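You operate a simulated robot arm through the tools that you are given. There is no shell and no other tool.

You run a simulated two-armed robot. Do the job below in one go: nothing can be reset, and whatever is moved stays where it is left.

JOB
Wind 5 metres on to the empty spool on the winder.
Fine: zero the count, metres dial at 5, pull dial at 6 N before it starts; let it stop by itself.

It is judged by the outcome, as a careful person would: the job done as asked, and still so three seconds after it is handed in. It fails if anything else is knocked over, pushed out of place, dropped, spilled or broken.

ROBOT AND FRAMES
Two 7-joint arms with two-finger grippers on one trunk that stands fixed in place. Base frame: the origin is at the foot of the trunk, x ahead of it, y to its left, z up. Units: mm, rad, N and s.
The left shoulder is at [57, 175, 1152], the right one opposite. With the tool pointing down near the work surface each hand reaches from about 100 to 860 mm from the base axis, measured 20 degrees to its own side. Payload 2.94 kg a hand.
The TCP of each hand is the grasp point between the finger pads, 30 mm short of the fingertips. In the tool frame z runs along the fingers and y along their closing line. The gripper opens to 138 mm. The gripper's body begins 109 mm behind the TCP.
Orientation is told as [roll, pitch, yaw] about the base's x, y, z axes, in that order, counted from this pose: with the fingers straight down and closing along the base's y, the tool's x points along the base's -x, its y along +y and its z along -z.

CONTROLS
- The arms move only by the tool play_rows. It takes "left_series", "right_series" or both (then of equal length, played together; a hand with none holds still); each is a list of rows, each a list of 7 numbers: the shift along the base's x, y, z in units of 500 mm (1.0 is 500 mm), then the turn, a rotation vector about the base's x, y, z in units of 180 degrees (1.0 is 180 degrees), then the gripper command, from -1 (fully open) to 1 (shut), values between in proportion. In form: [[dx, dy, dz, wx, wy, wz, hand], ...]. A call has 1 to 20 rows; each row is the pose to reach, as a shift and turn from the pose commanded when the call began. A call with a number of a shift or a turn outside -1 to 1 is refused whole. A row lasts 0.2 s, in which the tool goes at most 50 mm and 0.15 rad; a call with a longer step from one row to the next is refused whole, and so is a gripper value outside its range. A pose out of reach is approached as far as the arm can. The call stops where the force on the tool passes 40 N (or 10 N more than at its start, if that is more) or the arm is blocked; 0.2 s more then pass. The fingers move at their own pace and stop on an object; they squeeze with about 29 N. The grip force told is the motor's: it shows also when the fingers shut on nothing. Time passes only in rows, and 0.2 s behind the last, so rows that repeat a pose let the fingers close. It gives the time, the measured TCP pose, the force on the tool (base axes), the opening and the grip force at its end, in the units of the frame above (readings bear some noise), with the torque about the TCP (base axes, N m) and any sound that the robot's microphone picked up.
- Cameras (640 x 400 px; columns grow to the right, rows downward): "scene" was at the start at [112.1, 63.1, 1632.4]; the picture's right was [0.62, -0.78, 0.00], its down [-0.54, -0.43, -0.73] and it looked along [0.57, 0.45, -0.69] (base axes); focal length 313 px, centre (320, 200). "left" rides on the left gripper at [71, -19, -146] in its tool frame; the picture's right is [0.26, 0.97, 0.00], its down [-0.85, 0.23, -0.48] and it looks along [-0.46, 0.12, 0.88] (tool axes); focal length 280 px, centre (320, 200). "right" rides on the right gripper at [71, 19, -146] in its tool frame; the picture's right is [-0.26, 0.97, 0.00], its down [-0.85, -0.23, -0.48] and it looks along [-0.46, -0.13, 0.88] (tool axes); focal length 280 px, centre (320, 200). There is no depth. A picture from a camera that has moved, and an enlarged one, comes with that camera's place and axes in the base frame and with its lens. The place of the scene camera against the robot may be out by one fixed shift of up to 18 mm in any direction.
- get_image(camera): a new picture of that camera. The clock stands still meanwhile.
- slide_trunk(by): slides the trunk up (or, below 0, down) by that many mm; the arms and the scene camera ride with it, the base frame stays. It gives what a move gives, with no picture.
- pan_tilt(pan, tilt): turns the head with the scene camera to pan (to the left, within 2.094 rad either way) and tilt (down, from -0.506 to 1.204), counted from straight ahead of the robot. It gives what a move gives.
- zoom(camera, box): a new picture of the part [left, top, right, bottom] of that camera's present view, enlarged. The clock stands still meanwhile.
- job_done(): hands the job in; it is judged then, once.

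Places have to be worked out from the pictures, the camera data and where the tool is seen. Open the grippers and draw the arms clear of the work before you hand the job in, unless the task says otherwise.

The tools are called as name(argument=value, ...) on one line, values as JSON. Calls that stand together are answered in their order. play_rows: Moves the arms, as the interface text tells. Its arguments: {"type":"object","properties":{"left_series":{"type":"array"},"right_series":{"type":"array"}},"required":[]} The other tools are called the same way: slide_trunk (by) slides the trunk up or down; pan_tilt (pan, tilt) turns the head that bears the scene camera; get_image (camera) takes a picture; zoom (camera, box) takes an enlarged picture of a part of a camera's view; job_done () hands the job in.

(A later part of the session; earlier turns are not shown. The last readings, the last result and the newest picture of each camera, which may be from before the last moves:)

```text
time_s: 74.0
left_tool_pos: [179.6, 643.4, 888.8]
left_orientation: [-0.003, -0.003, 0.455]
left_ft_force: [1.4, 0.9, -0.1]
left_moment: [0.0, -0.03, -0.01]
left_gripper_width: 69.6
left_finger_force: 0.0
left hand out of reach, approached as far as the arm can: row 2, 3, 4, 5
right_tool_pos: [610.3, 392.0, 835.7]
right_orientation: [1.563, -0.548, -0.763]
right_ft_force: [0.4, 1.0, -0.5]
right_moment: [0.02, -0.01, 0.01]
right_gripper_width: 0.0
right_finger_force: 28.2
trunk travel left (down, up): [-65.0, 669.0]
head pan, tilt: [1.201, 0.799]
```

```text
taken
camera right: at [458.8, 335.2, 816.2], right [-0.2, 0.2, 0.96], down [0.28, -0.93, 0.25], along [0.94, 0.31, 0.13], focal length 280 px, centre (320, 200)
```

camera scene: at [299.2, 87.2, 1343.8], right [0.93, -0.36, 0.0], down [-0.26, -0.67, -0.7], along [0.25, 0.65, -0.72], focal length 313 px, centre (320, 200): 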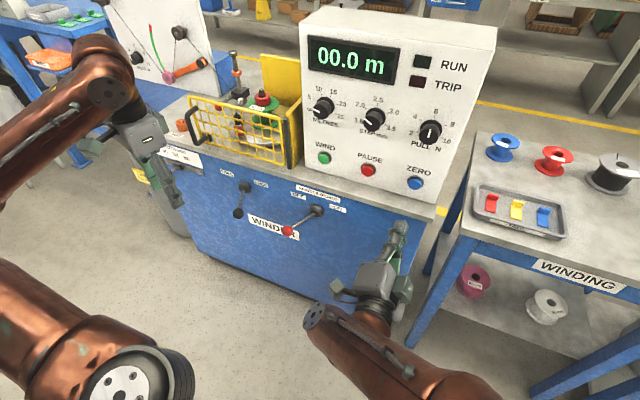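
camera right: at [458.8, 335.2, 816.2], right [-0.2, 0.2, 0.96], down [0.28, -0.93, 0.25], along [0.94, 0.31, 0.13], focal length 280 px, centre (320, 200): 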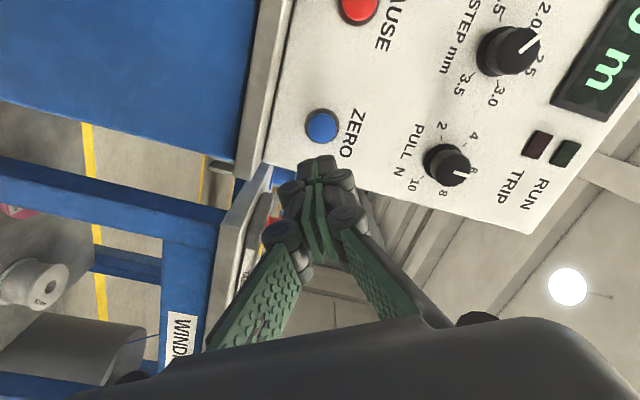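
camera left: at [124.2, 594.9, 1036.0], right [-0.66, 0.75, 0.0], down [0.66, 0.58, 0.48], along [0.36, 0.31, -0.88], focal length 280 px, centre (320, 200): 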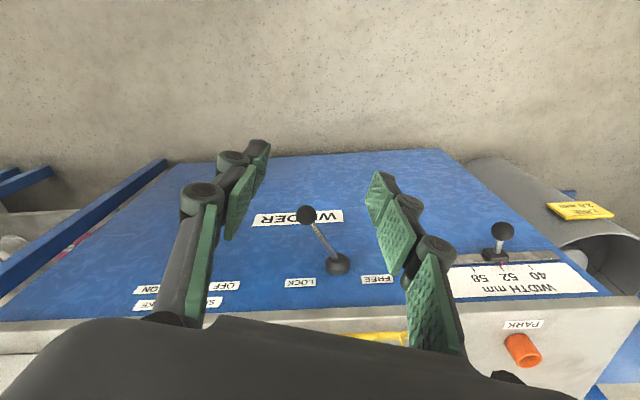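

Count is zeroed and the hands are clear. Before starting I'll take a close look at the guard, spool, line and the supply dancer from this nearer camera.

zoom(camera="scene", box=[170, 40, 310, 180])

zoom(camera="scene", box=[100, 0, 280, 110])

zoom(camera="scene", box=[290, 20, 490, 210])

zoom(camera="scene", box=[180, 150, 360, 270])

```text
2.86 times, centred on (240, 110) of scene
camera zoom: at [299.2, 87.2, 1343.8], right [0.93, -0.36, 0.0], down [-0.26, -0.67, -0.7], along [0.25, 0.65, -0.72], focal length 895 px, centre (549, 457)
```

zoom: 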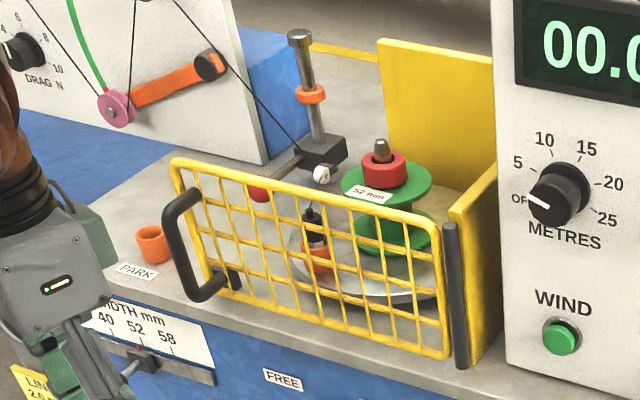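

```text
3.56 times, centred on (190, 55) of scene
camera zoom: at [299.2, 87.2, 1343.8], right [0.93, -0.36, 0.0], down [-0.26, -0.67, -0.7], along [0.25, 0.65, -0.72], focal length 1114 px, centre (782, 716)
```

zoom: 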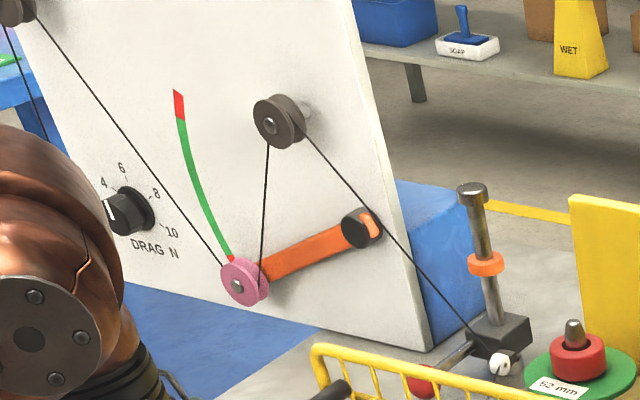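

```text
2.11 times, centred on (390, 115) of scene
camera zoom: at [299.2, 87.2, 1343.8], right [0.93, -0.36, 0.0], down [-0.26, -0.67, -0.7], along [0.25, 0.65, -0.72], focal length 659 px, centre (173, 379)
```

zoom: 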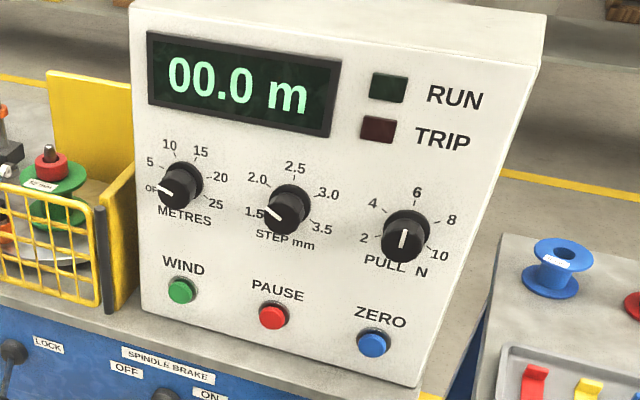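

```text
3.33 times, centred on (270, 210) of scene
camera zoom: at [299.2, 87.2, 1343.8], right [0.93, -0.36, 0.0], down [-0.26, -0.67, -0.7], along [0.25, 0.65, -0.72], focal length 1044 px, centre (487, 167)
```

zoom: 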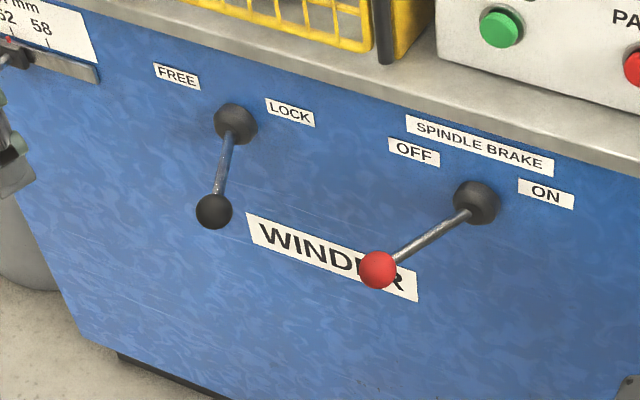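

Everything looks ready: brake OFF, lever at LOCK, guard shut, line clipped in, width 52, step 2.0, metres 5, pull 6, count 00.0. Now I'll move the right hand along the panel front toward the green WIND button.

play_rows(right_series=[[-0.0586, 0.0539, 0.0008, 0, 0, 0, 1], [-0.1171, 0.1078, 0.0015, 0, 0, 0, 1], [-0.1757, 0.1617, 0.0023, 0, 0, 0, 1], [-0.2343, 0.2156, 0.0031, 0, 0, 0, 1], [-0.2928, 0.2695, 0.0038, 0, 0, 0, 1], [-0.3514, 0.3234, 0.0046, 0, 0, 0, 1], [-0.3514, 0.3234, 0.0046, 0, 0, 0, 1]])

get_image(camera="scene")

get_image(camera="right")

```text
time_s: 75.6
left_tool_pos: [180.0, 643.9, 890.4]
left_orientation: [-0.004, -0.004, 0.455]
left_ft_force: [0.1, 0.9, -0.9]
left_moment: [0.0, 0.0, 0.01]
left_gripper_width: 69.7
left_finger_force: 0.1
right_tool_pos: [434.6, 553.4, 840.3]
right_orientation: [1.565, -0.548, -0.767]
right_ft_force: [0.4, -0.1, -0.2]
right_moment: [-0.06, 0.02, 0.03]
right_gripper_width: 0.0
right_finger_force: 28.1
trunk travel left (down, up): [-65.0, 669.0]
head pan, tilt: [1.201, 0.799]
```

```text
taken
camera scene: at [298.7, 87.1, 1344.0], right [0.93, -0.36, 0.0], down [-0.26, -0.67, -0.7], along [0.25, 0.65, -0.72], focal length 313 px, centre (320, 200)
```

scene: 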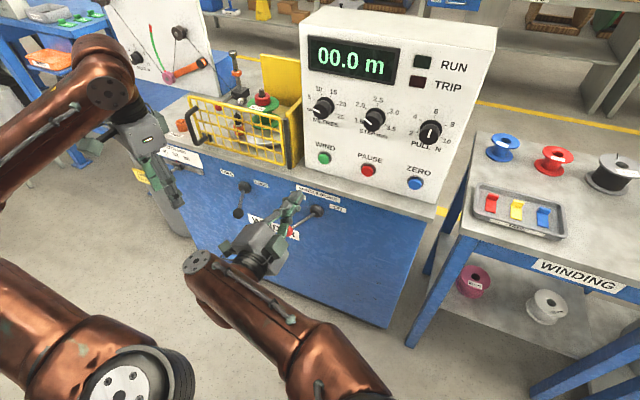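

```text
taken
camera right: at [282.8, 496.2, 819.5], right [-0.2, 0.2, 0.96], down [0.28, -0.93, 0.25], along [0.94, 0.31, 0.13], focal length 280 px, centre (320, 200)
```

right: 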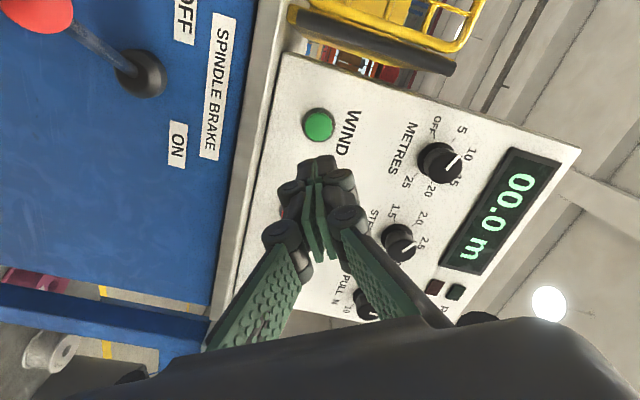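

The hand is lined up with WIND. I'll advance to about 37 mm from the button and recheck the aim.

play_rows(right_series=[[0.047, 0.047, -0.003, 0, 0, 0, 1], [0.0945, 0.094, -0.003, 0, 0, 0, 1], [0.1418, 0.141, -0.003, 0, 0, 0, 1], [0.1418, 0.141, -0.003, 0, 0, 0, 1]])

zoom(camera="right", box=[240, 90, 400, 210])

get_image(camera="scene")

```text
time_s: 76.6
left_tool_pos: [179.0, 642.5, 889.2]
left_orientation: [-0.004, -0.003, 0.456]
left_ft_force: [-0.4, -0.8, -0.9]
left_moment: [0.0, 0.03, 0.0]
left_gripper_width: 69.8
left_finger_force: 0.1
right_tool_pos: [509.7, 595.0, 847.9]
right_orientation: [1.561, -0.547, -0.763]
right_ft_force: [0.2, 0.8, -0.2]
right_moment: [-0.02, -0.02, -0.01]
right_gripper_width: 0.0
right_finger_force: 27.9
right hand out of reach, approached as far as the arm can: row 2, 3, 4
trunk travel left (down, up): [-65.0, 669.0]
head pan, tilt: [1.201, 0.799]
```

```text
3.33 times, centred on (320, 150) of right
camera zoom: at [358.5, 536.7, 827.9], right [-0.2, 0.2, 0.96], down [0.28, -0.93, 0.25], along [0.94, 0.32, 0.13], focal length 935 px, centre (320, 367)
```

zoom: 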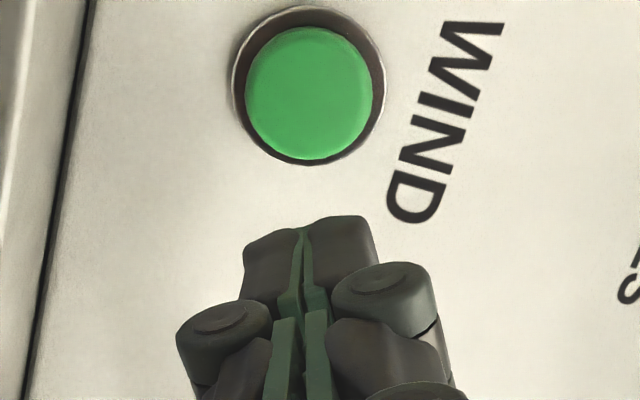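

```text
taken
camera scene: at [298.7, 87.4, 1344.1], right [0.93, -0.36, 0.0], down [-0.26, -0.67, -0.7], along [0.25, 0.65, -0.72], focal length 313 px, centre (320, 200)
```

scene: 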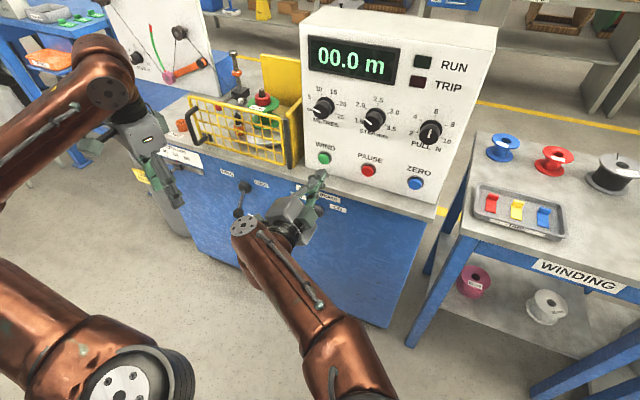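

The right arm runs out of reach for WIND (stopped at w≈−49), so nothing was touched. The left arm handled that side well, so I'll withdraw the right hand and use the left for WIND.

play_rows(right_series=[[-0.01, -0.075, 0.01, 0, 0, 0, 1], [-0.02, -0.15, 0.02, 0, 0, 0, 1], [-0.03, -0.225, 0.03, 0, 0, 0, 1], [-0.04, -0.3, 0.04, 0, 0, 0, 1], [-0.0416, -0.3554, 0.05, 0, 0, 0, 1], [-0.0416, -0.3554, 0.05, 0, 0, 0, 1]])

get_image(camera="scene")

```text
time_s: 78.0
left_tool_pos: [179.2, 643.0, 891.0]
left_orientation: [-0.004, -0.005, 0.453]
left_ft_force: [0.9, -0.1, 1.0]
left_moment: [0.04, 0.01, 0.0]
left_gripper_width: 69.8
left_finger_force: 0.0
right_tool_pos: [489.2, 414.4, 873.0]
right_orientation: [1.562, -0.548, -0.765]
right_ft_force: [0.5, 0.0, 0.0]
right_moment: [-0.02, 0.01, -0.03]
right_gripper_width: 0.0
right_finger_force: 28.5
trunk travel left (down, up): [-65.0, 669.0]
head pan, tilt: [1.201, 0.799]
```

```text
taken
camera scene: at [298.9, 87.4, 1344.0], right [0.93, -0.36, 0.0], down [-0.26, -0.67, -0.7], along [0.25, 0.65, -0.72], focal length 313 px, centre (320, 200)
```

scene: 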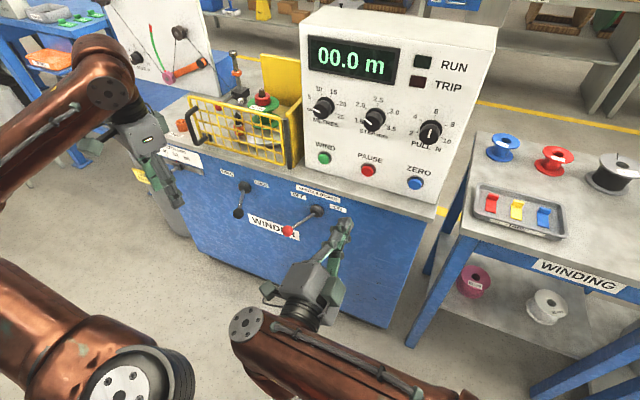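

The right hand is back. I'll fold it to pointing down and take it to the right side, away from the left arm's workspace.

play_rows(right_series=[[-0.0016, -0.0535, 0.014, -0.0326, 0.0317, 0, 0], [-0.0033, -0.1069, 0.028, -0.0652, 0.0633, 0, 0], [-0.0049, -0.1604, 0.042, -0.0978, 0.095, 0, 0], [-0.0065, -0.2138, 0.056, -0.1304, 0.1267, 0, 0], [-0.0082, -0.2673, 0.07, -0.163, 0.1584, 0, 0], [-0.0098, -0.3207, 0.084, -0.1957, 0.19, 0, 0], [-0.0115, -0.3742, 0.098, -0.2283, 0.2217, 0, 0], [-0.0131, -0.4276, 0.112, -0.2609, 0.2534, 0, 0], [-0.0147, -0.4811, 0.126, -0.2935, 0.2851, 0, 0], [-0.0164, -0.5345, 0.14, -0.3261, 0.3167, 0, 0], [-0.018, -0.588, 0.154, -0.3587, 0.3484, 0, 0], [-0.018, -0.588, 0.154, -0.3587, 0.3484, 0, 0]])

slide_trunk(by=118)

get_image(camera="scene")

```text
time_s: 80.6
left_tool_pos: [179.4, 642.7, 890.1]
left_orientation: [-0.004, -0.005, 0.452]
left_ft_force: [-0.2, 0.3, -0.2]
left_moment: [0.02, 0.01, 0.05]
left_gripper_width: 69.5
left_finger_force: 0.1
right_tool_pos: [480.1, 122.1, 950.4]
right_orientation: [-0.004, 0.007, -0.221]
right_ft_force: [0.0, -0.9, -0.5]
right_moment: [0.0, 0.0, 0.0]
right_gripper_width: 69.2
right_finger_force: 0.1
trunk travel left (down, up): [-65.0, 669.0]
head pan, tilt: [1.201, 0.799]
```

```text
time_s: 82.1
left_tool_pos: [125.7, 642.6, 1014.4]
left_orientation: [-0.071, -0.144, 0.459]
left_ft_force: [-0.2, -0.4, 0.7]
left_moment: [0.03, 0.05, 0.0]
left_gripper_width: 69.7
left_finger_force: 0.1
right_tool_pos: [479.4, 121.4, 1065.8]
right_orientation: [-0.004, 0.008, -0.222]
right_ft_force: [-0.1, -0.6, -0.5]
right_moment: [0.0, 0.03, -0.02]
right_gripper_width: 68.9
right_finger_force: 0.1
trunk travel left (down, up): [-183.0, 551.0]
head pan, tilt: [1.201, 0.799]
```

```text
taken
camera scene: at [182.3, 86.9, 1479.6], right [0.93, -0.36, 0.0], down [-0.26, -0.67, -0.7], along [0.25, 0.65, -0.72], focal length 313 px, centre (320, 200)
```

scene: 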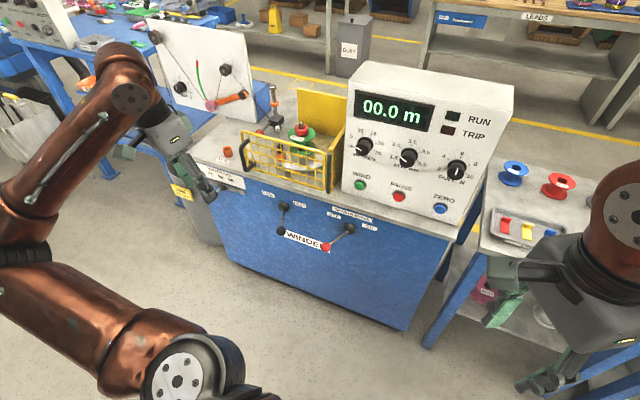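

The right hand is parked on the right. The left hand is at its comfort limit, so I'll first bring it to a more central pose in free space, then raise the trunk back to its starting height, from which the left arm reached the panel squarely before.

play_rows(left_series=[[0.06, -0.03, 0.02, 0, 0, 0, 1], [0.13, -0.06, 0.04, 0.01, 0.02, 0, 1], [0.2, -0.09, 0.06, 0.02, 0.04, 0, 1], [0.27, -0.12, 0.08, 0.0226, 0.0458, 0, 1], [0.34, -0.15, 0.1, 0.0226, 0.0458, 0, 1], [0.34, -0.15, 0.1, 0.0226, 0.0458, 0, 1]])

slide_trunk(by=142)

get_image(camera="scene")

```text
time_s: 83.5
left_tool_pos: [304.0, 566.1, 1026.8]
left_orientation: [0.052, -0.049, 0.446]
left_ft_force: [-0.2, -0.6, -0.2]
left_moment: [0.02, 0.0, 0.01]
left_gripper_width: 0.0
left_finger_force: 28.3
left hand out of reach, approached as far as the arm can: row 2, 3, 4, 5, 6
right_tool_pos: [480.1, 122.2, 1068.0]
right_orientation: [-0.006, 0.004, -0.221]
right_ft_force: [-0.7, 0.9, 0.1]
right_moment: [0.04, -0.03, 0.0]
right_gripper_width: 69.0
right_finger_force: 0.1
trunk travel left (down, up): [-183.0, 551.0]
head pan, tilt: [1.201, 0.799]
```

```text
time_s: 85.1
left_tool_pos: [302.8, 565.0, 1170.8]
left_orientation: [0.055, -0.047, 0.446]
left_ft_force: [-0.4, 0.2, -0.6]
left_moment: [-0.01, 0.03, -0.01]
left_gripper_width: 0.0
left_finger_force: 29.0
right_tool_pos: [480.7, 121.3, 1208.1]
right_orientation: [-0.005, 0.005, -0.221]
right_ft_force: [1.4, 0.6, 0.0]
right_moment: [-0.01, 0.0, -0.02]
right_gripper_width: 68.7
right_finger_force: 0.1
trunk travel left (down, up): [-325.0, 409.0]
head pan, tilt: [1.201, 0.799]
```

```text
taken
camera scene: at [77.2, 87.0, 1628.7], right [0.93, -0.36, 0.0], down [-0.26, -0.67, -0.7], along [0.25, 0.65, -0.72], focal length 313 px, centre (320, 200)
```

scene: 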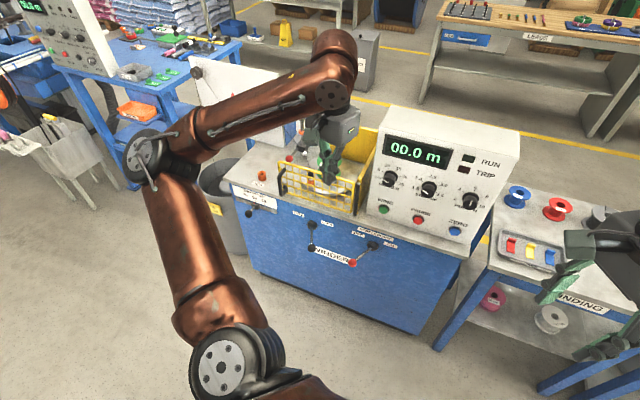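

The trunk is back at its starting height. I'll now yaw the left hand to face the panel again at (400,450,1130).

play_rows(left_series=[[0.0485, -0.0575, -0.02, -0.0057, 0.0002, 0.0282, 1], [0.097, -0.115, -0.04, -0.0113, 0.0005, 0.0564, 1], [0.1455, -0.1725, -0.06, -0.017, 0.0007, 0.0845, 1], [0.194, -0.23, -0.08, -0.0226, 0.001, 0.1127, 1], [0.194, -0.23, -0.08, -0.0226, 0.001, 0.1127, 1]])

```text
time_s: 86.3
left_tool_pos: [397.8, 448.1, 1128.7]
left_orientation: [-0.002, -0.005, 0.804]
left_ft_force: [0.7, 0.2, 0.2]
left_moment: [0.01, -0.05, -0.04]
left_gripper_width: 0.0
left_finger_force: 27.9
right_tool_pos: [479.8, 121.0, 1209.5]
right_orientation: [-0.005, 0.005, -0.224]
right_ft_force: [0.5, 0.4, -0.2]
right_moment: [-0.06, 0.0, -0.03]
right_gripper_width: 69.0
right_finger_force: 0.1
trunk travel left (down, up): [-325.0, 409.0]
head pan, tilt: [1.201, 0.799]
```

The left hand points down at yaw 0.80. Now I tilt it to horizontal while moving to the stand-off that worked before (≈432,542,985).

play_rows(left_series=[[0.0062, 0.0171, -0.0262, 0.0326, -0.0317, 0, 1], [0.0124, 0.0342, -0.0524, 0.0652, -0.0633, 0, 1], [0.0185, 0.0513, -0.0785, 0.0978, -0.095, 0, 1], [0.0247, 0.0684, -0.1047, 0.1304, -0.1267, 0, 1], [0.0309, 0.0855, -0.1309, 0.163, -0.1584, 0, 1], [0.0371, 0.1025, -0.1571, 0.1957, -0.19, 0, 1], [0.0433, 0.1196, -0.1833, 0.2283, -0.2217, 0, 1], [0.0495, 0.1367, -0.2095, 0.2609, -0.2534, 0, 1], [0.0556, 0.1538, -0.2356, 0.2935, -0.2851, 0, 1], [0.0618, 0.1709, -0.2618, 0.3261, -0.3167, 0, 1], [0.068, 0.188, -0.288, 0.3587, -0.3484, 0, 1], [0.068, 0.188, -0.288, 0.3587, -0.3484, 0, 1]])

get_image(camera="scene")

get_image(camera="left")

```text
time_s: 88.9
left_tool_pos: [433.7, 545.2, 987.1]
left_orientation: [-2.676, -1.562, -2.805]
left_ft_force: [-0.6, -0.5, -0.5]
left_moment: [-0.01, 0.01, -0.06]
left_gripper_width: 0.0
left_finger_force: 28.1
left hand out of reach, approached as far as the arm can: row 4, 5, 6, 7, 8, 9, 10
right_tool_pos: [478.3, 121.4, 1210.4]
right_orientation: [-0.002, 0.005, -0.221]
right_ft_force: [-0.9, 0.0, -0.5]
right_moment: [-0.07, -0.05, -0.01]
right_gripper_width: 68.9
right_finger_force: 0.1
trunk travel left (down, up): [-325.0, 409.0]
head pan, tilt: [1.201, 0.799]
```

```text
taken
camera scene: at [74.3, 86.8, 1629.2], right [0.93, -0.36, 0.0], down [-0.26, -0.67, -0.7], along [0.25, 0.65, -0.72], focal length 313 px, centre (320, 200)
```

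scene: 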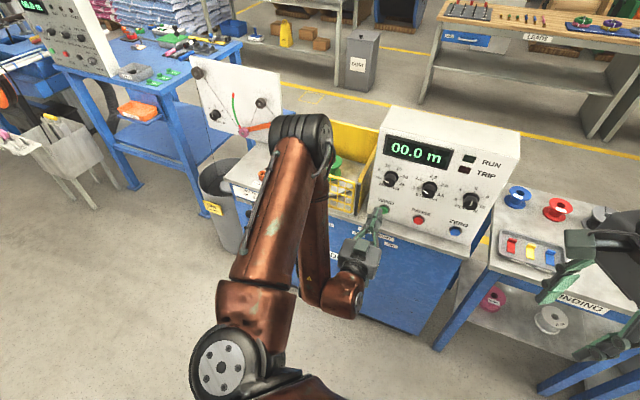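

```text
taken
camera left: at [346.3, 426.2, 917.2], right [-0.69, 0.67, -0.27], down [-0.5, -0.18, 0.84], along [0.52, 0.72, 0.47], focal length 280 px, centre (320, 200)
```

left: 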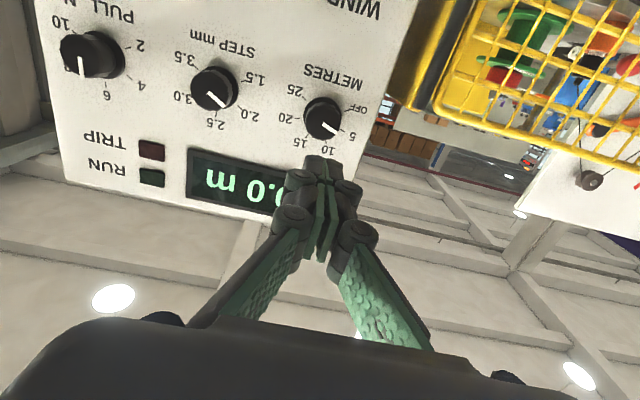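

The left hand is square again. I'll roll it +40° for wrist margin and lower it to the WIND button's height (z≈840), staying 150 mm off.

play_rows(left_series=[[0, 0, -0.05, 0.0258, 0.0266, 0, 1], [0, 0, -0.1, 0.0516, 0.0531, 0, 1], [0, 0, -0.15, 0.0774, 0.0797, 0, 1], [0, 0, -0.2, 0.1032, 0.1063, 0, 1], [0, 0, -0.25, 0.129, 0.1328, 0, 1], [0, 0, -0.294, 0.1548, 0.1594, 0, 1], [0, 0, -0.294, 0.1548, 0.1594, 0, 1]])

get_image(camera="scene")

get_image(camera="left")

```text
time_s: 90.5
left_tool_pos: [422.0, 558.2, 962.3]
left_orientation: [1.567, -0.873, -0.771]
left_ft_force: [0.6, -0.9, -0.8]
left_moment: [0.03, 0.0, -0.04]
left_gripper_width: 0.0
left_finger_force: 28.9
left hand out of reach, approached as far as the arm can: row 1, 2, 3, 4, 5, 6, 7
right_tool_pos: [479.4, 120.3, 1209.9]
right_orientation: [-0.004, 0.006, -0.22]
right_ft_force: [0.4, -0.6, 0.7]
right_moment: [0.0, -0.01, 0.0]
right_gripper_width: 69.0
right_finger_force: 0.0
trunk travel left (down, up): [-325.0, 409.0]
head pan, tilt: [1.201, 0.799]
```

```text
taken
camera scene: at [76.8, 86.8, 1628.9], right [0.93, -0.36, 0.0], down [-0.26, -0.67, -0.7], along [0.25, 0.65, -0.72], focal length 313 px, centre (320, 200)
```

scene: 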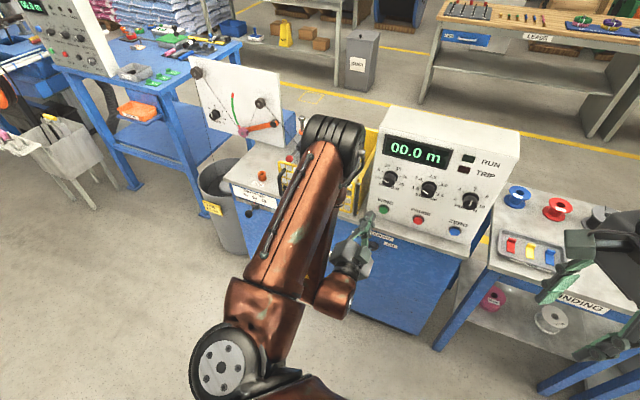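

```text
taken
camera left: at [299.7, 476.0, 897.8], right [-0.65, 0.64, 0.42], down [-0.07, -0.6, 0.8], along [0.76, 0.49, 0.43], focal length 280 px, centre (320, 200)
```

left: 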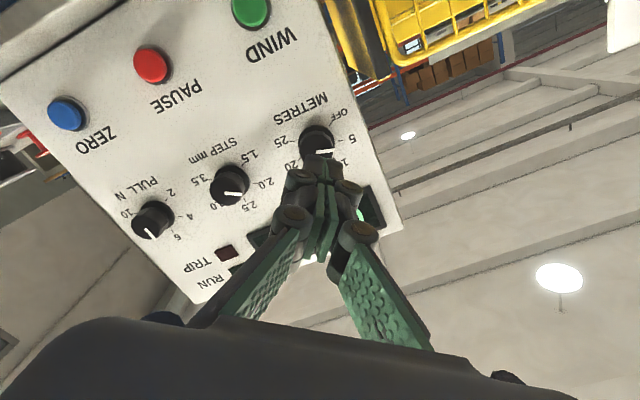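

The left arm can't get lower while horizontal. A simpler way: with the hand pointing down and tilted ~20°, its shut fingertips can push WIND forward without the wrist going low. I'll return the left hand to that pose (yaw 0.80, tilt 0.35) at a safe distance.

play_rows(left_series=[[-0.0044, -0.0216, 0.0336, -0.0402, 0.012, 0.0135, 1], [-0.0088, -0.0432, 0.0672, -0.0803, 0.0241, 0.0271, 1], [-0.0132, -0.0648, 0.1008, -0.1205, 0.0361, 0.0406, 1], [-0.0176, -0.0864, 0.1344, -0.1606, 0.0481, 0.0542, 1], [-0.022, -0.108, 0.168, -0.2008, 0.0602, 0.0677, 1], [-0.0264, -0.1296, 0.2016, -0.241, 0.0722, 0.0812, 1], [-0.0308, -0.1512, 0.2352, -0.2811, 0.0842, 0.0948, 1], [-0.0352, -0.1728, 0.2688, -0.3213, 0.0962, 0.1083, 1], [-0.0396, -0.1944, 0.3024, -0.3614, 0.1083, 0.1219, 1], [-0.044, -0.216, 0.336, -0.4016, 0.1203, 0.1354, 1], [-0.044, -0.216, 0.336, -0.4016, 0.1203, 0.1354, 1]])

get_image(camera="scene")

```text
time_s: 92.9
left_tool_pos: [399.6, 450.7, 1134.9]
left_orientation: [-0.001, -0.355, 0.806]
left_ft_force: [0.0, 0.2, -0.6]
left_moment: [0.0, -0.02, -0.02]
left_gripper_width: 0.0
left_finger_force: 28.3
left hand out of reach, approached as far as the arm can: row 2, 3, 4, 5, 6, 7, 8
right_tool_pos: [479.7, 120.4, 1209.5]
right_orientation: [-0.006, 0.005, -0.222]
right_ft_force: [-0.6, 0.4, -0.1]
right_moment: [-0.01, 0.02, -0.02]
right_gripper_width: 68.9
right_finger_force: 0.1
trunk travel left (down, up): [-325.0, 409.0]
head pan, tilt: [1.201, 0.799]
```

```text
taken
camera scene: at [76.6, 86.7, 1628.9], right [0.93, -0.36, 0.0], down [-0.26, -0.67, -0.7], along [0.25, 0.65, -0.72], focal length 313 px, centre (320, 200)
```

scene: 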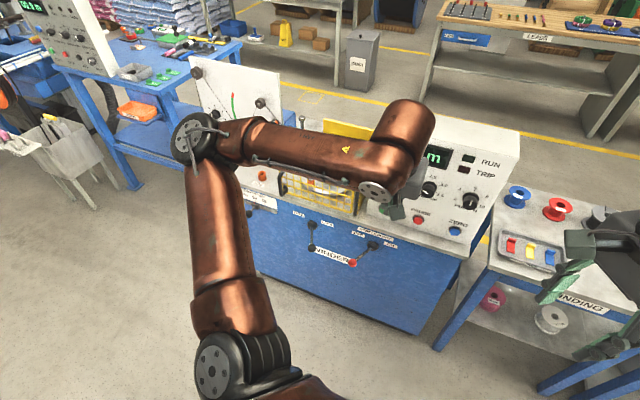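

The left hand is back in the pointing-down, tilted pose. I'll lower the trunk 120 mm so the arm has reserve reach at the WIND button.

slide_trunk(by=-120)

get_image(camera="scene")

get_image(camera="left")

```text
time_s: 94.4
left_tool_pos: [399.9, 450.5, 1013.3]
left_orientation: [-0.001, -0.355, 0.802]
left_ft_force: [-0.9, -0.4, 0.4]
left_moment: [0.02, 0.01, 0.0]
left_gripper_width: 0.1
left_finger_force: 28.6
right_tool_pos: [479.0, 121.6, 1091.5]
right_orientation: [-0.004, 0.003, -0.222]
right_ft_force: [0.1, 0.4, 0.1]
right_moment: [0.01, -0.02, -0.02]
right_gripper_width: 68.8
right_finger_force: 0.1
trunk travel left (down, up): [-205.0, 529.0]
head pan, tilt: [1.201, 0.799]
```

```text
taken
camera scene: at [161.0, 86.5, 1504.2], right [0.93, -0.36, 0.0], down [-0.26, -0.67, -0.7], along [0.25, 0.65, -0.72], focal length 313 px, centre (320, 200)
```

scene: 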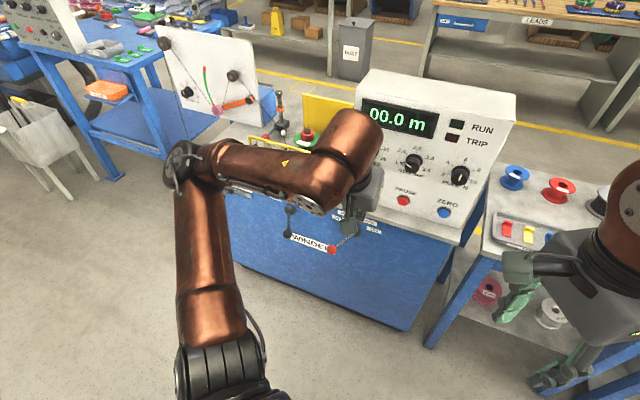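

```text
taken
camera left: at [332.8, 353.2, 1127.1], right [-0.86, 0.49, -0.09], down [0.27, 0.61, 0.74], along [0.42, 0.62, -0.67], focal length 280 px, centre (320, 200)
```

left: 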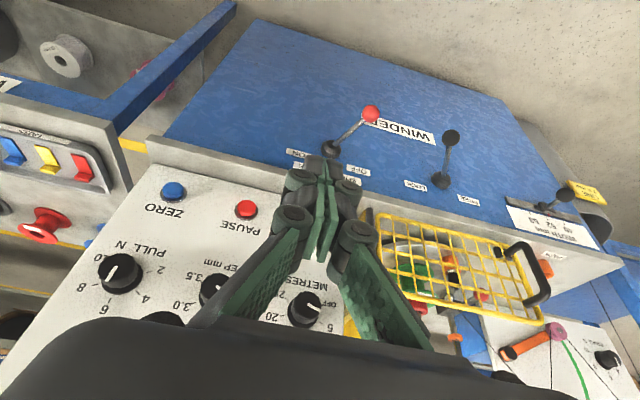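

Now I'll bring the left fingertips down in front of WIND, about 90 mm short of it.

play_rows(left_series=[[0.027, 0.0474, -0.0497, 0, 0, 0, 1], [0.0539, 0.0947, -0.0993, 0, 0, 0, 1], [0.0808, 0.1421, -0.149, 0, 0, 0, 1], [0.1077, 0.1895, -0.1987, 0, 0, 0, 1], [0.1347, 0.2368, -0.2483, 0, 0, 0, 1], [0.1616, 0.2842, -0.298, 0, 0, 0, 1], [0.1616, 0.2842, -0.298, 0, 0, 0, 1]])

get_image(camera="scene")

get_image(camera="left")

```text
time_s: 96.0
left_tool_pos: [482.2, 593.0, 864.8]
left_orientation: [0.0, -0.354, 0.802]
left_ft_force: [-0.1, -0.7, -0.4]
left_moment: [0.03, 0.03, 0.0]
left_gripper_width: 0.0
left_finger_force: 28.8
right_tool_pos: [480.5, 119.7, 1090.0]
right_orientation: [-0.005, 0.007, -0.222]
right_ft_force: [-0.9, -0.7, 0.9]
right_moment: [0.03, -0.05, -0.02]
right_gripper_width: 68.7
right_finger_force: 0.1
trunk travel left (down, up): [-205.0, 529.0]
head pan, tilt: [1.201, 0.799]
```

```text
taken
camera scene: at [161.7, 86.3, 1504.0], right [0.93, -0.36, 0.0], down [-0.26, -0.67, -0.7], along [0.25, 0.65, -0.72], focal length 313 px, centre (320, 200)
```

scene: 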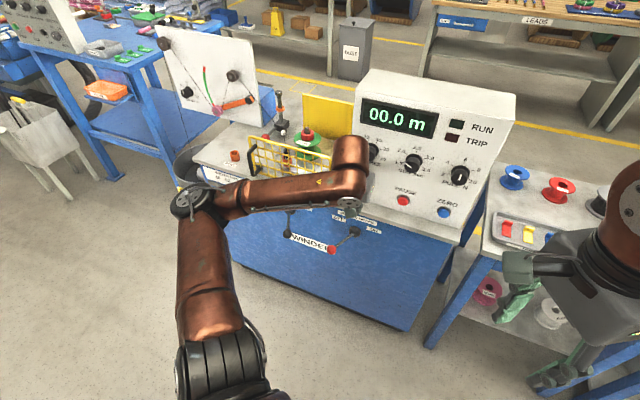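

```text
taken
camera left: at [414.8, 496.1, 977.3], right [-0.86, 0.49, -0.09], down [0.27, 0.61, 0.74], along [0.42, 0.61, -0.67], focal length 280 px, centre (320, 200)
```

left: 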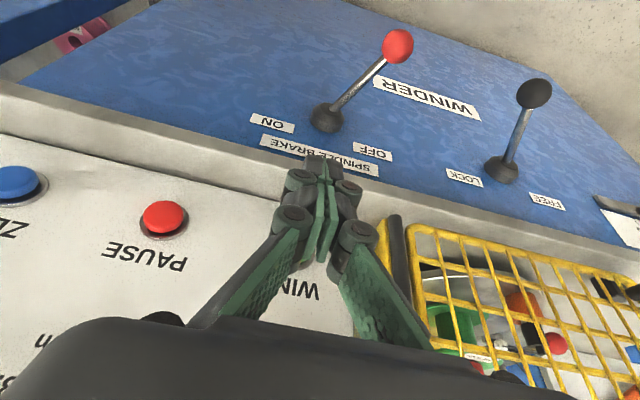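

The fingertips are right in front of WIND at the planned height (forces near zero, no reach warnings). I'll advance to ~20 mm before contact first.

play_rows(left_series=[[0.045, 0.046, -0.001, 0, 0, 0, 1], [0.088, 0.0918, -0.001, 0, 0, 0, 1], [0.088, 0.0918, -0.001, 0, 0, 0, 1]])

get_image(camera="left")

get_image(camera="right")

get_image(camera="scene")

```text
time_s: 96.8
left_tool_pos: [526.2, 640.0, 862.1]
left_orientation: [-0.002, -0.355, 0.804]
left_ft_force: [-0.3, -0.1, -0.3]
left_moment: [-0.01, -0.01, -0.01]
left_gripper_width: 0.1
left_finger_force: 28.2
right_tool_pos: [479.2, 120.8, 1089.2]
right_orientation: [-0.006, 0.005, -0.221]
right_ft_force: [0.3, 0.4, -0.1]
right_moment: [0.0, 0.02, 0.03]
right_gripper_width: 69.0
right_finger_force: 0.0
trunk travel left (down, up): [-205.0, 529.0]
head pan, tilt: [1.201, 0.799]
```

```text
taken
camera left: at [458.9, 542.7, 976.7], right [-0.86, 0.49, -0.09], down [0.27, 0.61, 0.74], along [0.42, 0.61, -0.67], focal length 280 px, centre (320, 200)
```

left: 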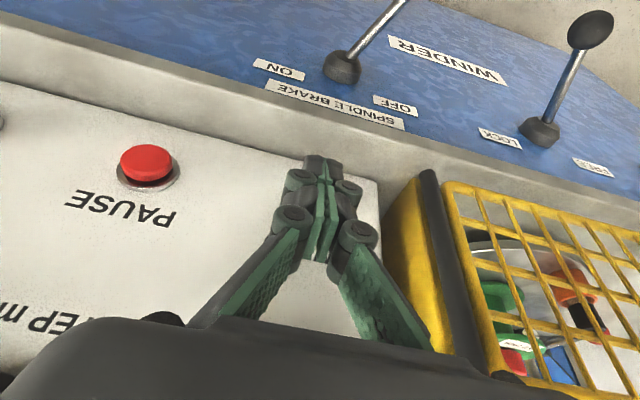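

```text
taken
camera right: at [416.4, 154.4, 1235.1], right [0.47, 0.88, -0.01], down [0.78, -0.41, 0.47], along [0.42, -0.23, -0.88], focal length 280 px, centre (320, 200)
```

right: 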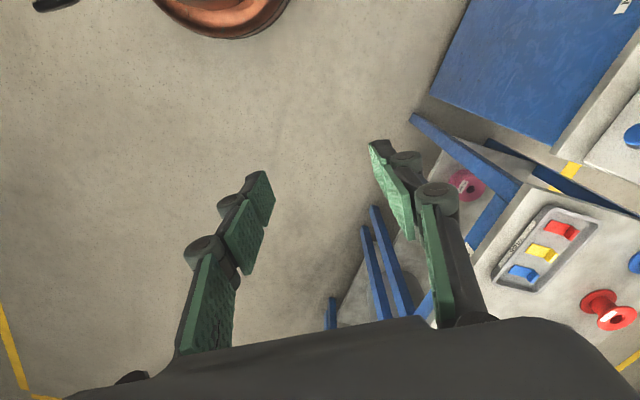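

```text
taken
camera scene: at [162.0, 86.9, 1503.9], right [0.93, -0.36, 0.0], down [-0.26, -0.67, -0.7], along [0.25, 0.65, -0.72], focal length 313 px, centre (320, 200)
```

scene: 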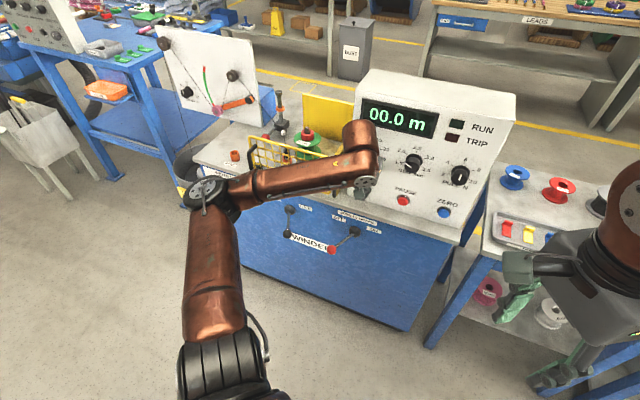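

Using PAUSE as reference, WIND lies at w≈−71, z≈838, directly ahead of the fingertips. All settings are in place, so I press WIND in small steps and back off.

play_rows(left_series=[[0.0111, 0.0171, 0, 0, 0, 0, 1], [0.0181, 0.0243, 0, 0, 0, 0, 1], [0.0237, 0.0301, 0, 0, 0, 0, 1], [0.0278, 0.0344, 0, 0, 0, 0, 1], [0.032, 0.0387, 0, 0, 0, 0, 1], [0.0362, 0.043, 0, 0, 0, 0, 1], [0.0111, 0.0171, 0, 0, 0, 0, 1], [-0.0307, -0.0259, 0, 0, 0, 0, 1]])

get_image(camera="scene")

get_image(camera="left")

```text
time_s: 97.6
left_tool_pos: [532.0, 649.1, 863.5]
left_orientation: [0.003, -0.347, 0.797]
left_ft_force: [-21.1, -13.0, 1.3]
left_moment: [1.72, -2.79, -0.34]
left_gripper_width: 0.0
left_finger_force: 28.5
right_tool_pos: [478.3, 120.0, 1091.1]
right_orientation: [-0.001, 0.002, -0.221]
right_ft_force: [0.2, 0.3, 0.1]
right_moment: [-0.01, 0.02, 0.0]
right_gripper_width: 69.0
right_finger_force: 0.0
trunk travel left (down, up): [-205.0, 529.0]
head pan, tilt: [1.201, 0.799]
stopped in row 3 (left hand): the force on the tool passed its limit at 47 N (the readings are from after the stop); the commanded pose is now the measured one
```

```text
taken
camera scene: at [158.5, 85.0, 1504.5], right [0.93, -0.36, 0.0], down [-0.26, -0.67, -0.7], along [0.25, 0.65, -0.72], focal length 313 px, centre (320, 200)
```

scene: 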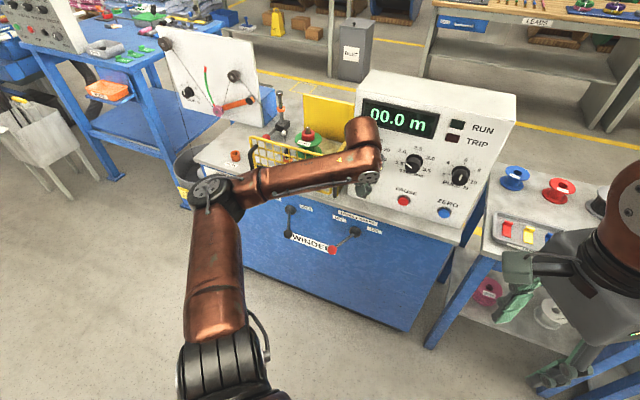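

```text
taken
camera left: at [465.8, 552.2, 977.5], right [-0.86, 0.5, -0.09], down [0.28, 0.61, 0.74], along [0.42, 0.61, -0.67], focal length 280 px, centre (320, 200)
```

left: 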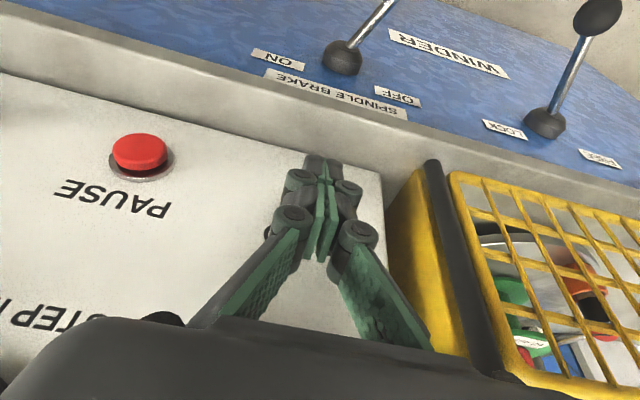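

The stop's torque shows the contact was ~130 mm above the fingertips: the wrist body met the METRES knob, not the button. I'll retreat straight back and check the dial wasn't disturbed.

play_rows(left_series=[[-0.028, -0.0287, 0, 0, 0, 0, 1], [-0.08, -0.082, 0, 0, 0, 0, 1], [-0.15, -0.16, 0.02, 0, 0, 0, 1], [-0.22, -0.24, 0.06, 0, 0, 0, 1], [-0.27, -0.3, 0.1, 0, 0, 0, 1], [-0.27, -0.3, 0.1, 0, 0, 0, 1]])

get_image(camera="left")

get_image(camera="scene")

```text
refused: row 3 steps farther than a row can; nothing moved
```

```text
taken
camera left: at [465.8, 552.2, 977.5], right [-0.86, 0.5, -0.09], down [0.28, 0.61, 0.74], along [0.42, 0.61, -0.67], focal length 280 px, centre (320, 200)
```

left: 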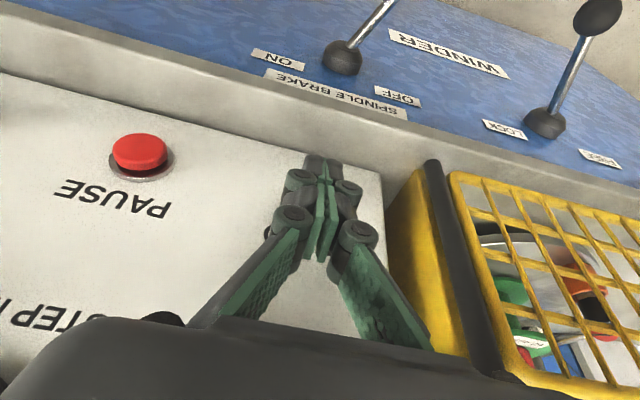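

```text
taken
camera scene: at [158.5, 85.0, 1504.5], right [0.93, -0.36, 0.0], down [-0.26, -0.67, -0.7], along [0.25, 0.65, -0.72], focal length 313 px, centre (320, 200)
```

scene: 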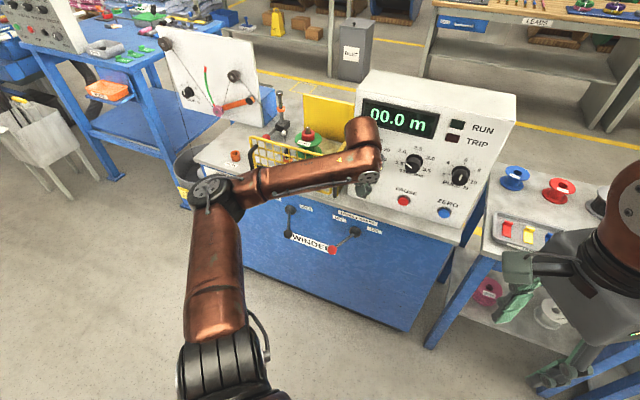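

The call was refused for too long a step; I'll retreat with shorter steps.

play_rows(left_series=[[-0.028, -0.0287, 0, 0, 0, 0, 1], [-0.075, -0.077, 0, 0, 0, 0, 1], [-0.125, -0.133, 0.02, 0, 0, 0, 1], [-0.175, -0.19, 0.05, 0, 0, 0, 1], [-0.225, -0.245, 0.085, 0, 0, 0, 1], [-0.27, -0.3, 0.12, 0, 0, 0, 1], [-0.27, -0.3, 0.12, 0, 0, 0, 1]])

get_image(camera="left")

get_image(camera="scene")

```text
time_s: 99.2
left_tool_pos: [407.0, 505.5, 925.3]
left_orientation: [0.001, -0.345, 0.797]
left_ft_force: [-0.5, -0.1, 0.2]
left_moment: [0.01, 0.0, 0.01]
left_gripper_width: 0.3
left_finger_force: 27.8
left hand out of reach, approached as far as the arm can: row 6, 7
right_tool_pos: [479.6, 121.1, 1088.8]
right_orientation: [-0.004, 0.004, -0.223]
right_ft_force: [-0.6, 0.5, 0.5]
right_moment: [-0.01, 0.01, -0.01]
right_gripper_width: 68.9
right_finger_force: 0.1
trunk travel left (down, up): [-205.0, 529.0]
head pan, tilt: [1.201, 0.799]
```

```text
taken
camera left: at [340.5, 409.4, 1039.0], right [-0.86, 0.5, -0.09], down [0.28, 0.62, 0.74], along [0.42, 0.61, -0.67], focal length 280 px, centre (320, 200)
```

left: 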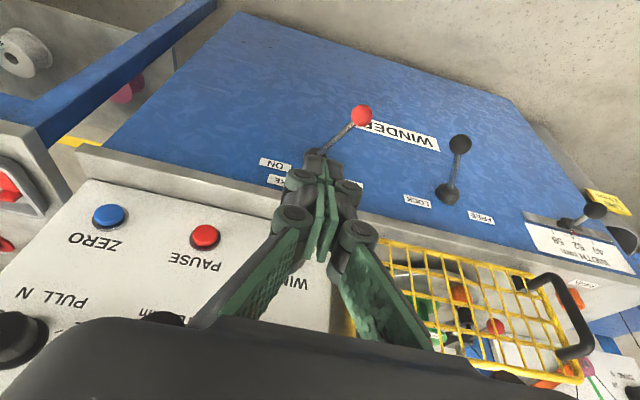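

```text
taken
camera scene: at [161.6, 86.7, 1504.0], right [0.93, -0.36, 0.0], down [-0.26, -0.67, -0.7], along [0.25, 0.65, -0.72], focal length 313 px, centre (320, 200)
```

scene: 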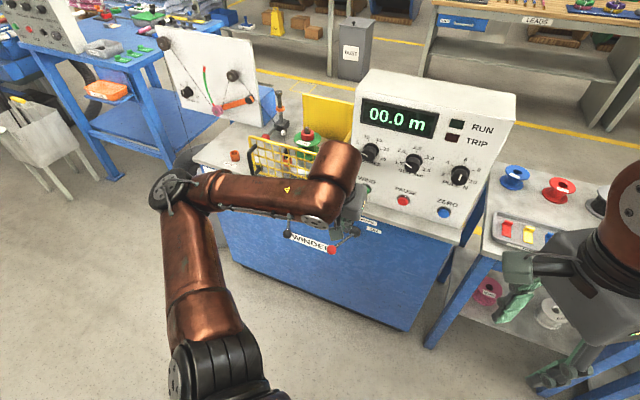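

zoom(camera="scene", box=[350, 70, 500, 220])

zoom(camera="scene", box=[350, 125, 430, 185])

```text
2.67 times, centred on (425, 145) of scene
camera zoom: at [161.6, 86.7, 1504.0], right [0.93, -0.36, 0.0], down [-0.26, -0.67, -0.7], along [0.25, 0.65, -0.72], focal length 835 px, centre (40, 347)
```

zoom: 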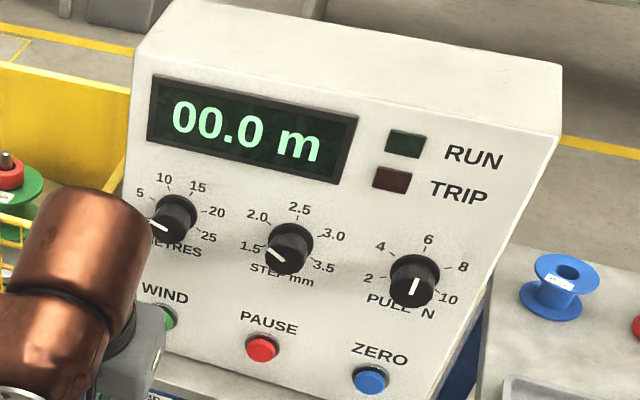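

```text
6.67 times, centred on (390, 155) of scene
camera zoom: at [161.6, 86.7, 1504.0], right [0.93, -0.36, 0.0], down [-0.26, -0.67, -0.7], along [0.25, 0.65, -0.72], focal length 2088 px, centre (-147, 500)
```

zoom: 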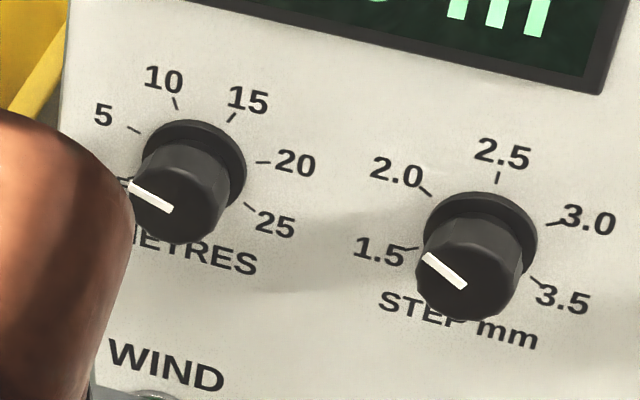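

The METRES pointer appears nudged clockwise by about 5° (to ~5.5). I'll correct that before starting. I raise the trunk back to its first height, where the left hand worked squarely on that knob.

slide_trunk(by=120)

play_rows(left_series=[[-0.005, -0.037, 0.06, 0, 0, 0, -0.01], [-0.009, -0.074, 0.12, 0, 0, 0, -0.01], [-0.014, -0.111, 0.18, 0, 0, 0, -0.01], [-0.014, -0.111, 0.18, 0, 0, 0, -0.01]])

```text
time_s: 100.7
left_tool_pos: [406.8, 506.3, 1044.7]
left_orientation: [0.004, -0.343, 0.798]
left_ft_force: [0.3, 0.8, 0.3]
left_moment: [-0.02, 0.05, -0.02]
left_gripper_width: 0.0
left_finger_force: 28.0
right_tool_pos: [480.6, 122.6, 1208.7]
right_orientation: [-0.006, 0.005, -0.224]
right_ft_force: [0.5, 0.6, 1.0]
right_moment: [-0.02, 0.01, 0.01]
right_gripper_width: 68.7
right_finger_force: 0.0
trunk travel left (down, up): [-325.0, 409.0]
head pan, tilt: [1.201, 0.799]
```

```text
time_s: 101.7
left_tool_pos: [396.3, 452.8, 1136.1]
left_orientation: [0.002, -0.344, 0.796]
left_ft_force: [-0.3, 0.7, 0.2]
left_moment: [0.0, 0.01, 0.0]
left_gripper_width: 69.8
left_finger_force: 0.1
right_tool_pos: [479.2, 121.4, 1209.6]
right_orientation: [-0.007, 0.005, -0.223]
right_ft_force: [0.0, 0.0, -0.2]
right_moment: [-0.03, 0.01, 0.01]
right_gripper_width: 69.0
right_finger_force: 0.1
trunk travel left (down, up): [-325.0, 409.0]
head pan, tilt: [1.201, 0.799]
```

Now the left hand tilts to horizontal at the METRES stand-off, fingers open to 70 mm.

play_rows(left_series=[[0.0079, 0.02, -0.0336, 0.0311, -0.0302, 0, -0.01], [0.0159, 0.0401, -0.0671, 0.0623, -0.0605, 0, -0.01], [0.0238, 0.0601, -0.1007, 0.0934, -0.0907, 0, -0.01], [0.0317, 0.0802, -0.1342, 0.1245, -0.1209, 0, -0.01], [0.0397, 0.1002, -0.1678, 0.1557, -0.1512, 0, -0.01], [0.0476, 0.1203, -0.2013, 0.1868, -0.1814, 0, -0.01], [0.0555, 0.1403, -0.2349, 0.2179, -0.2116, 0, -0.01], [0.0635, 0.1604, -0.2684, 0.2491, -0.2419, 0, -0.01], [0.0714, 0.1804, -0.302, 0.2802, -0.2721, 0, -0.01], [0.0714, 0.1804, -0.302, 0.2802, -0.2721, 0, -0.01]])

get_image(camera="scene")

zoom(camera="left", box=[250, 50, 390, 190])

```text
time_s: 103.9
left_tool_pos: [433.1, 545.1, 985.9]
left_orientation: [3.072, -1.566, -2.27]
left_ft_force: [-0.8, 0.2, -0.4]
left_moment: [0.01, 0.01, -0.04]
left_gripper_width: 69.6
left_finger_force: 0.0
left hand out of reach, approached as far as the arm can: row 2, 3, 4, 5, 6, 7, 8
right_tool_pos: [476.2, 121.9, 1211.3]
right_orientation: [-0.001, 0.003, -0.22]
right_ft_force: [-0.4, 0.9, -0.1]
right_moment: [-0.06, -0.1, 0.02]
right_gripper_width: 69.2
right_finger_force: 0.0
trunk travel left (down, up): [-325.0, 409.0]
head pan, tilt: [1.201, 0.799]
```

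```text
taken
camera scene: at [72.4, 87.8, 1629.3], right [0.93, -0.36, 0.0], down [-0.26, -0.67, -0.7], along [0.25, 0.65, -0.72], focal length 313 px, centre (320, 200)
```

scene: 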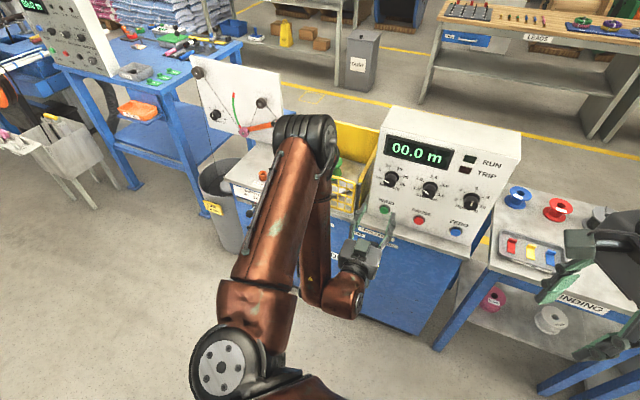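

```text
2.86 times, centred on (320, 120) of left
camera zoom: at [345.8, 427.0, 914.7], right [-0.69, 0.67, -0.26], down [-0.5, -0.19, 0.85], along [0.52, 0.72, 0.46], focal length 801 px, centre (320, 429)
```

zoom: 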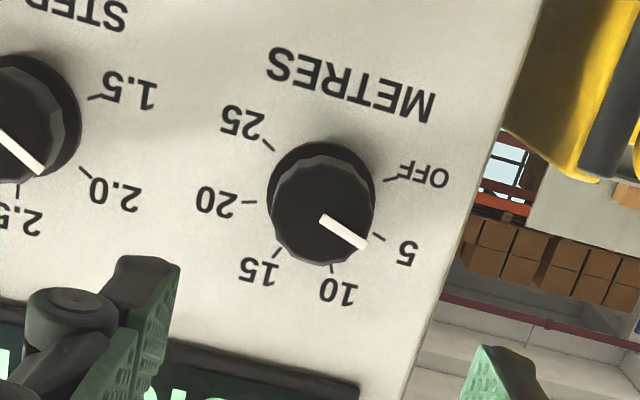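

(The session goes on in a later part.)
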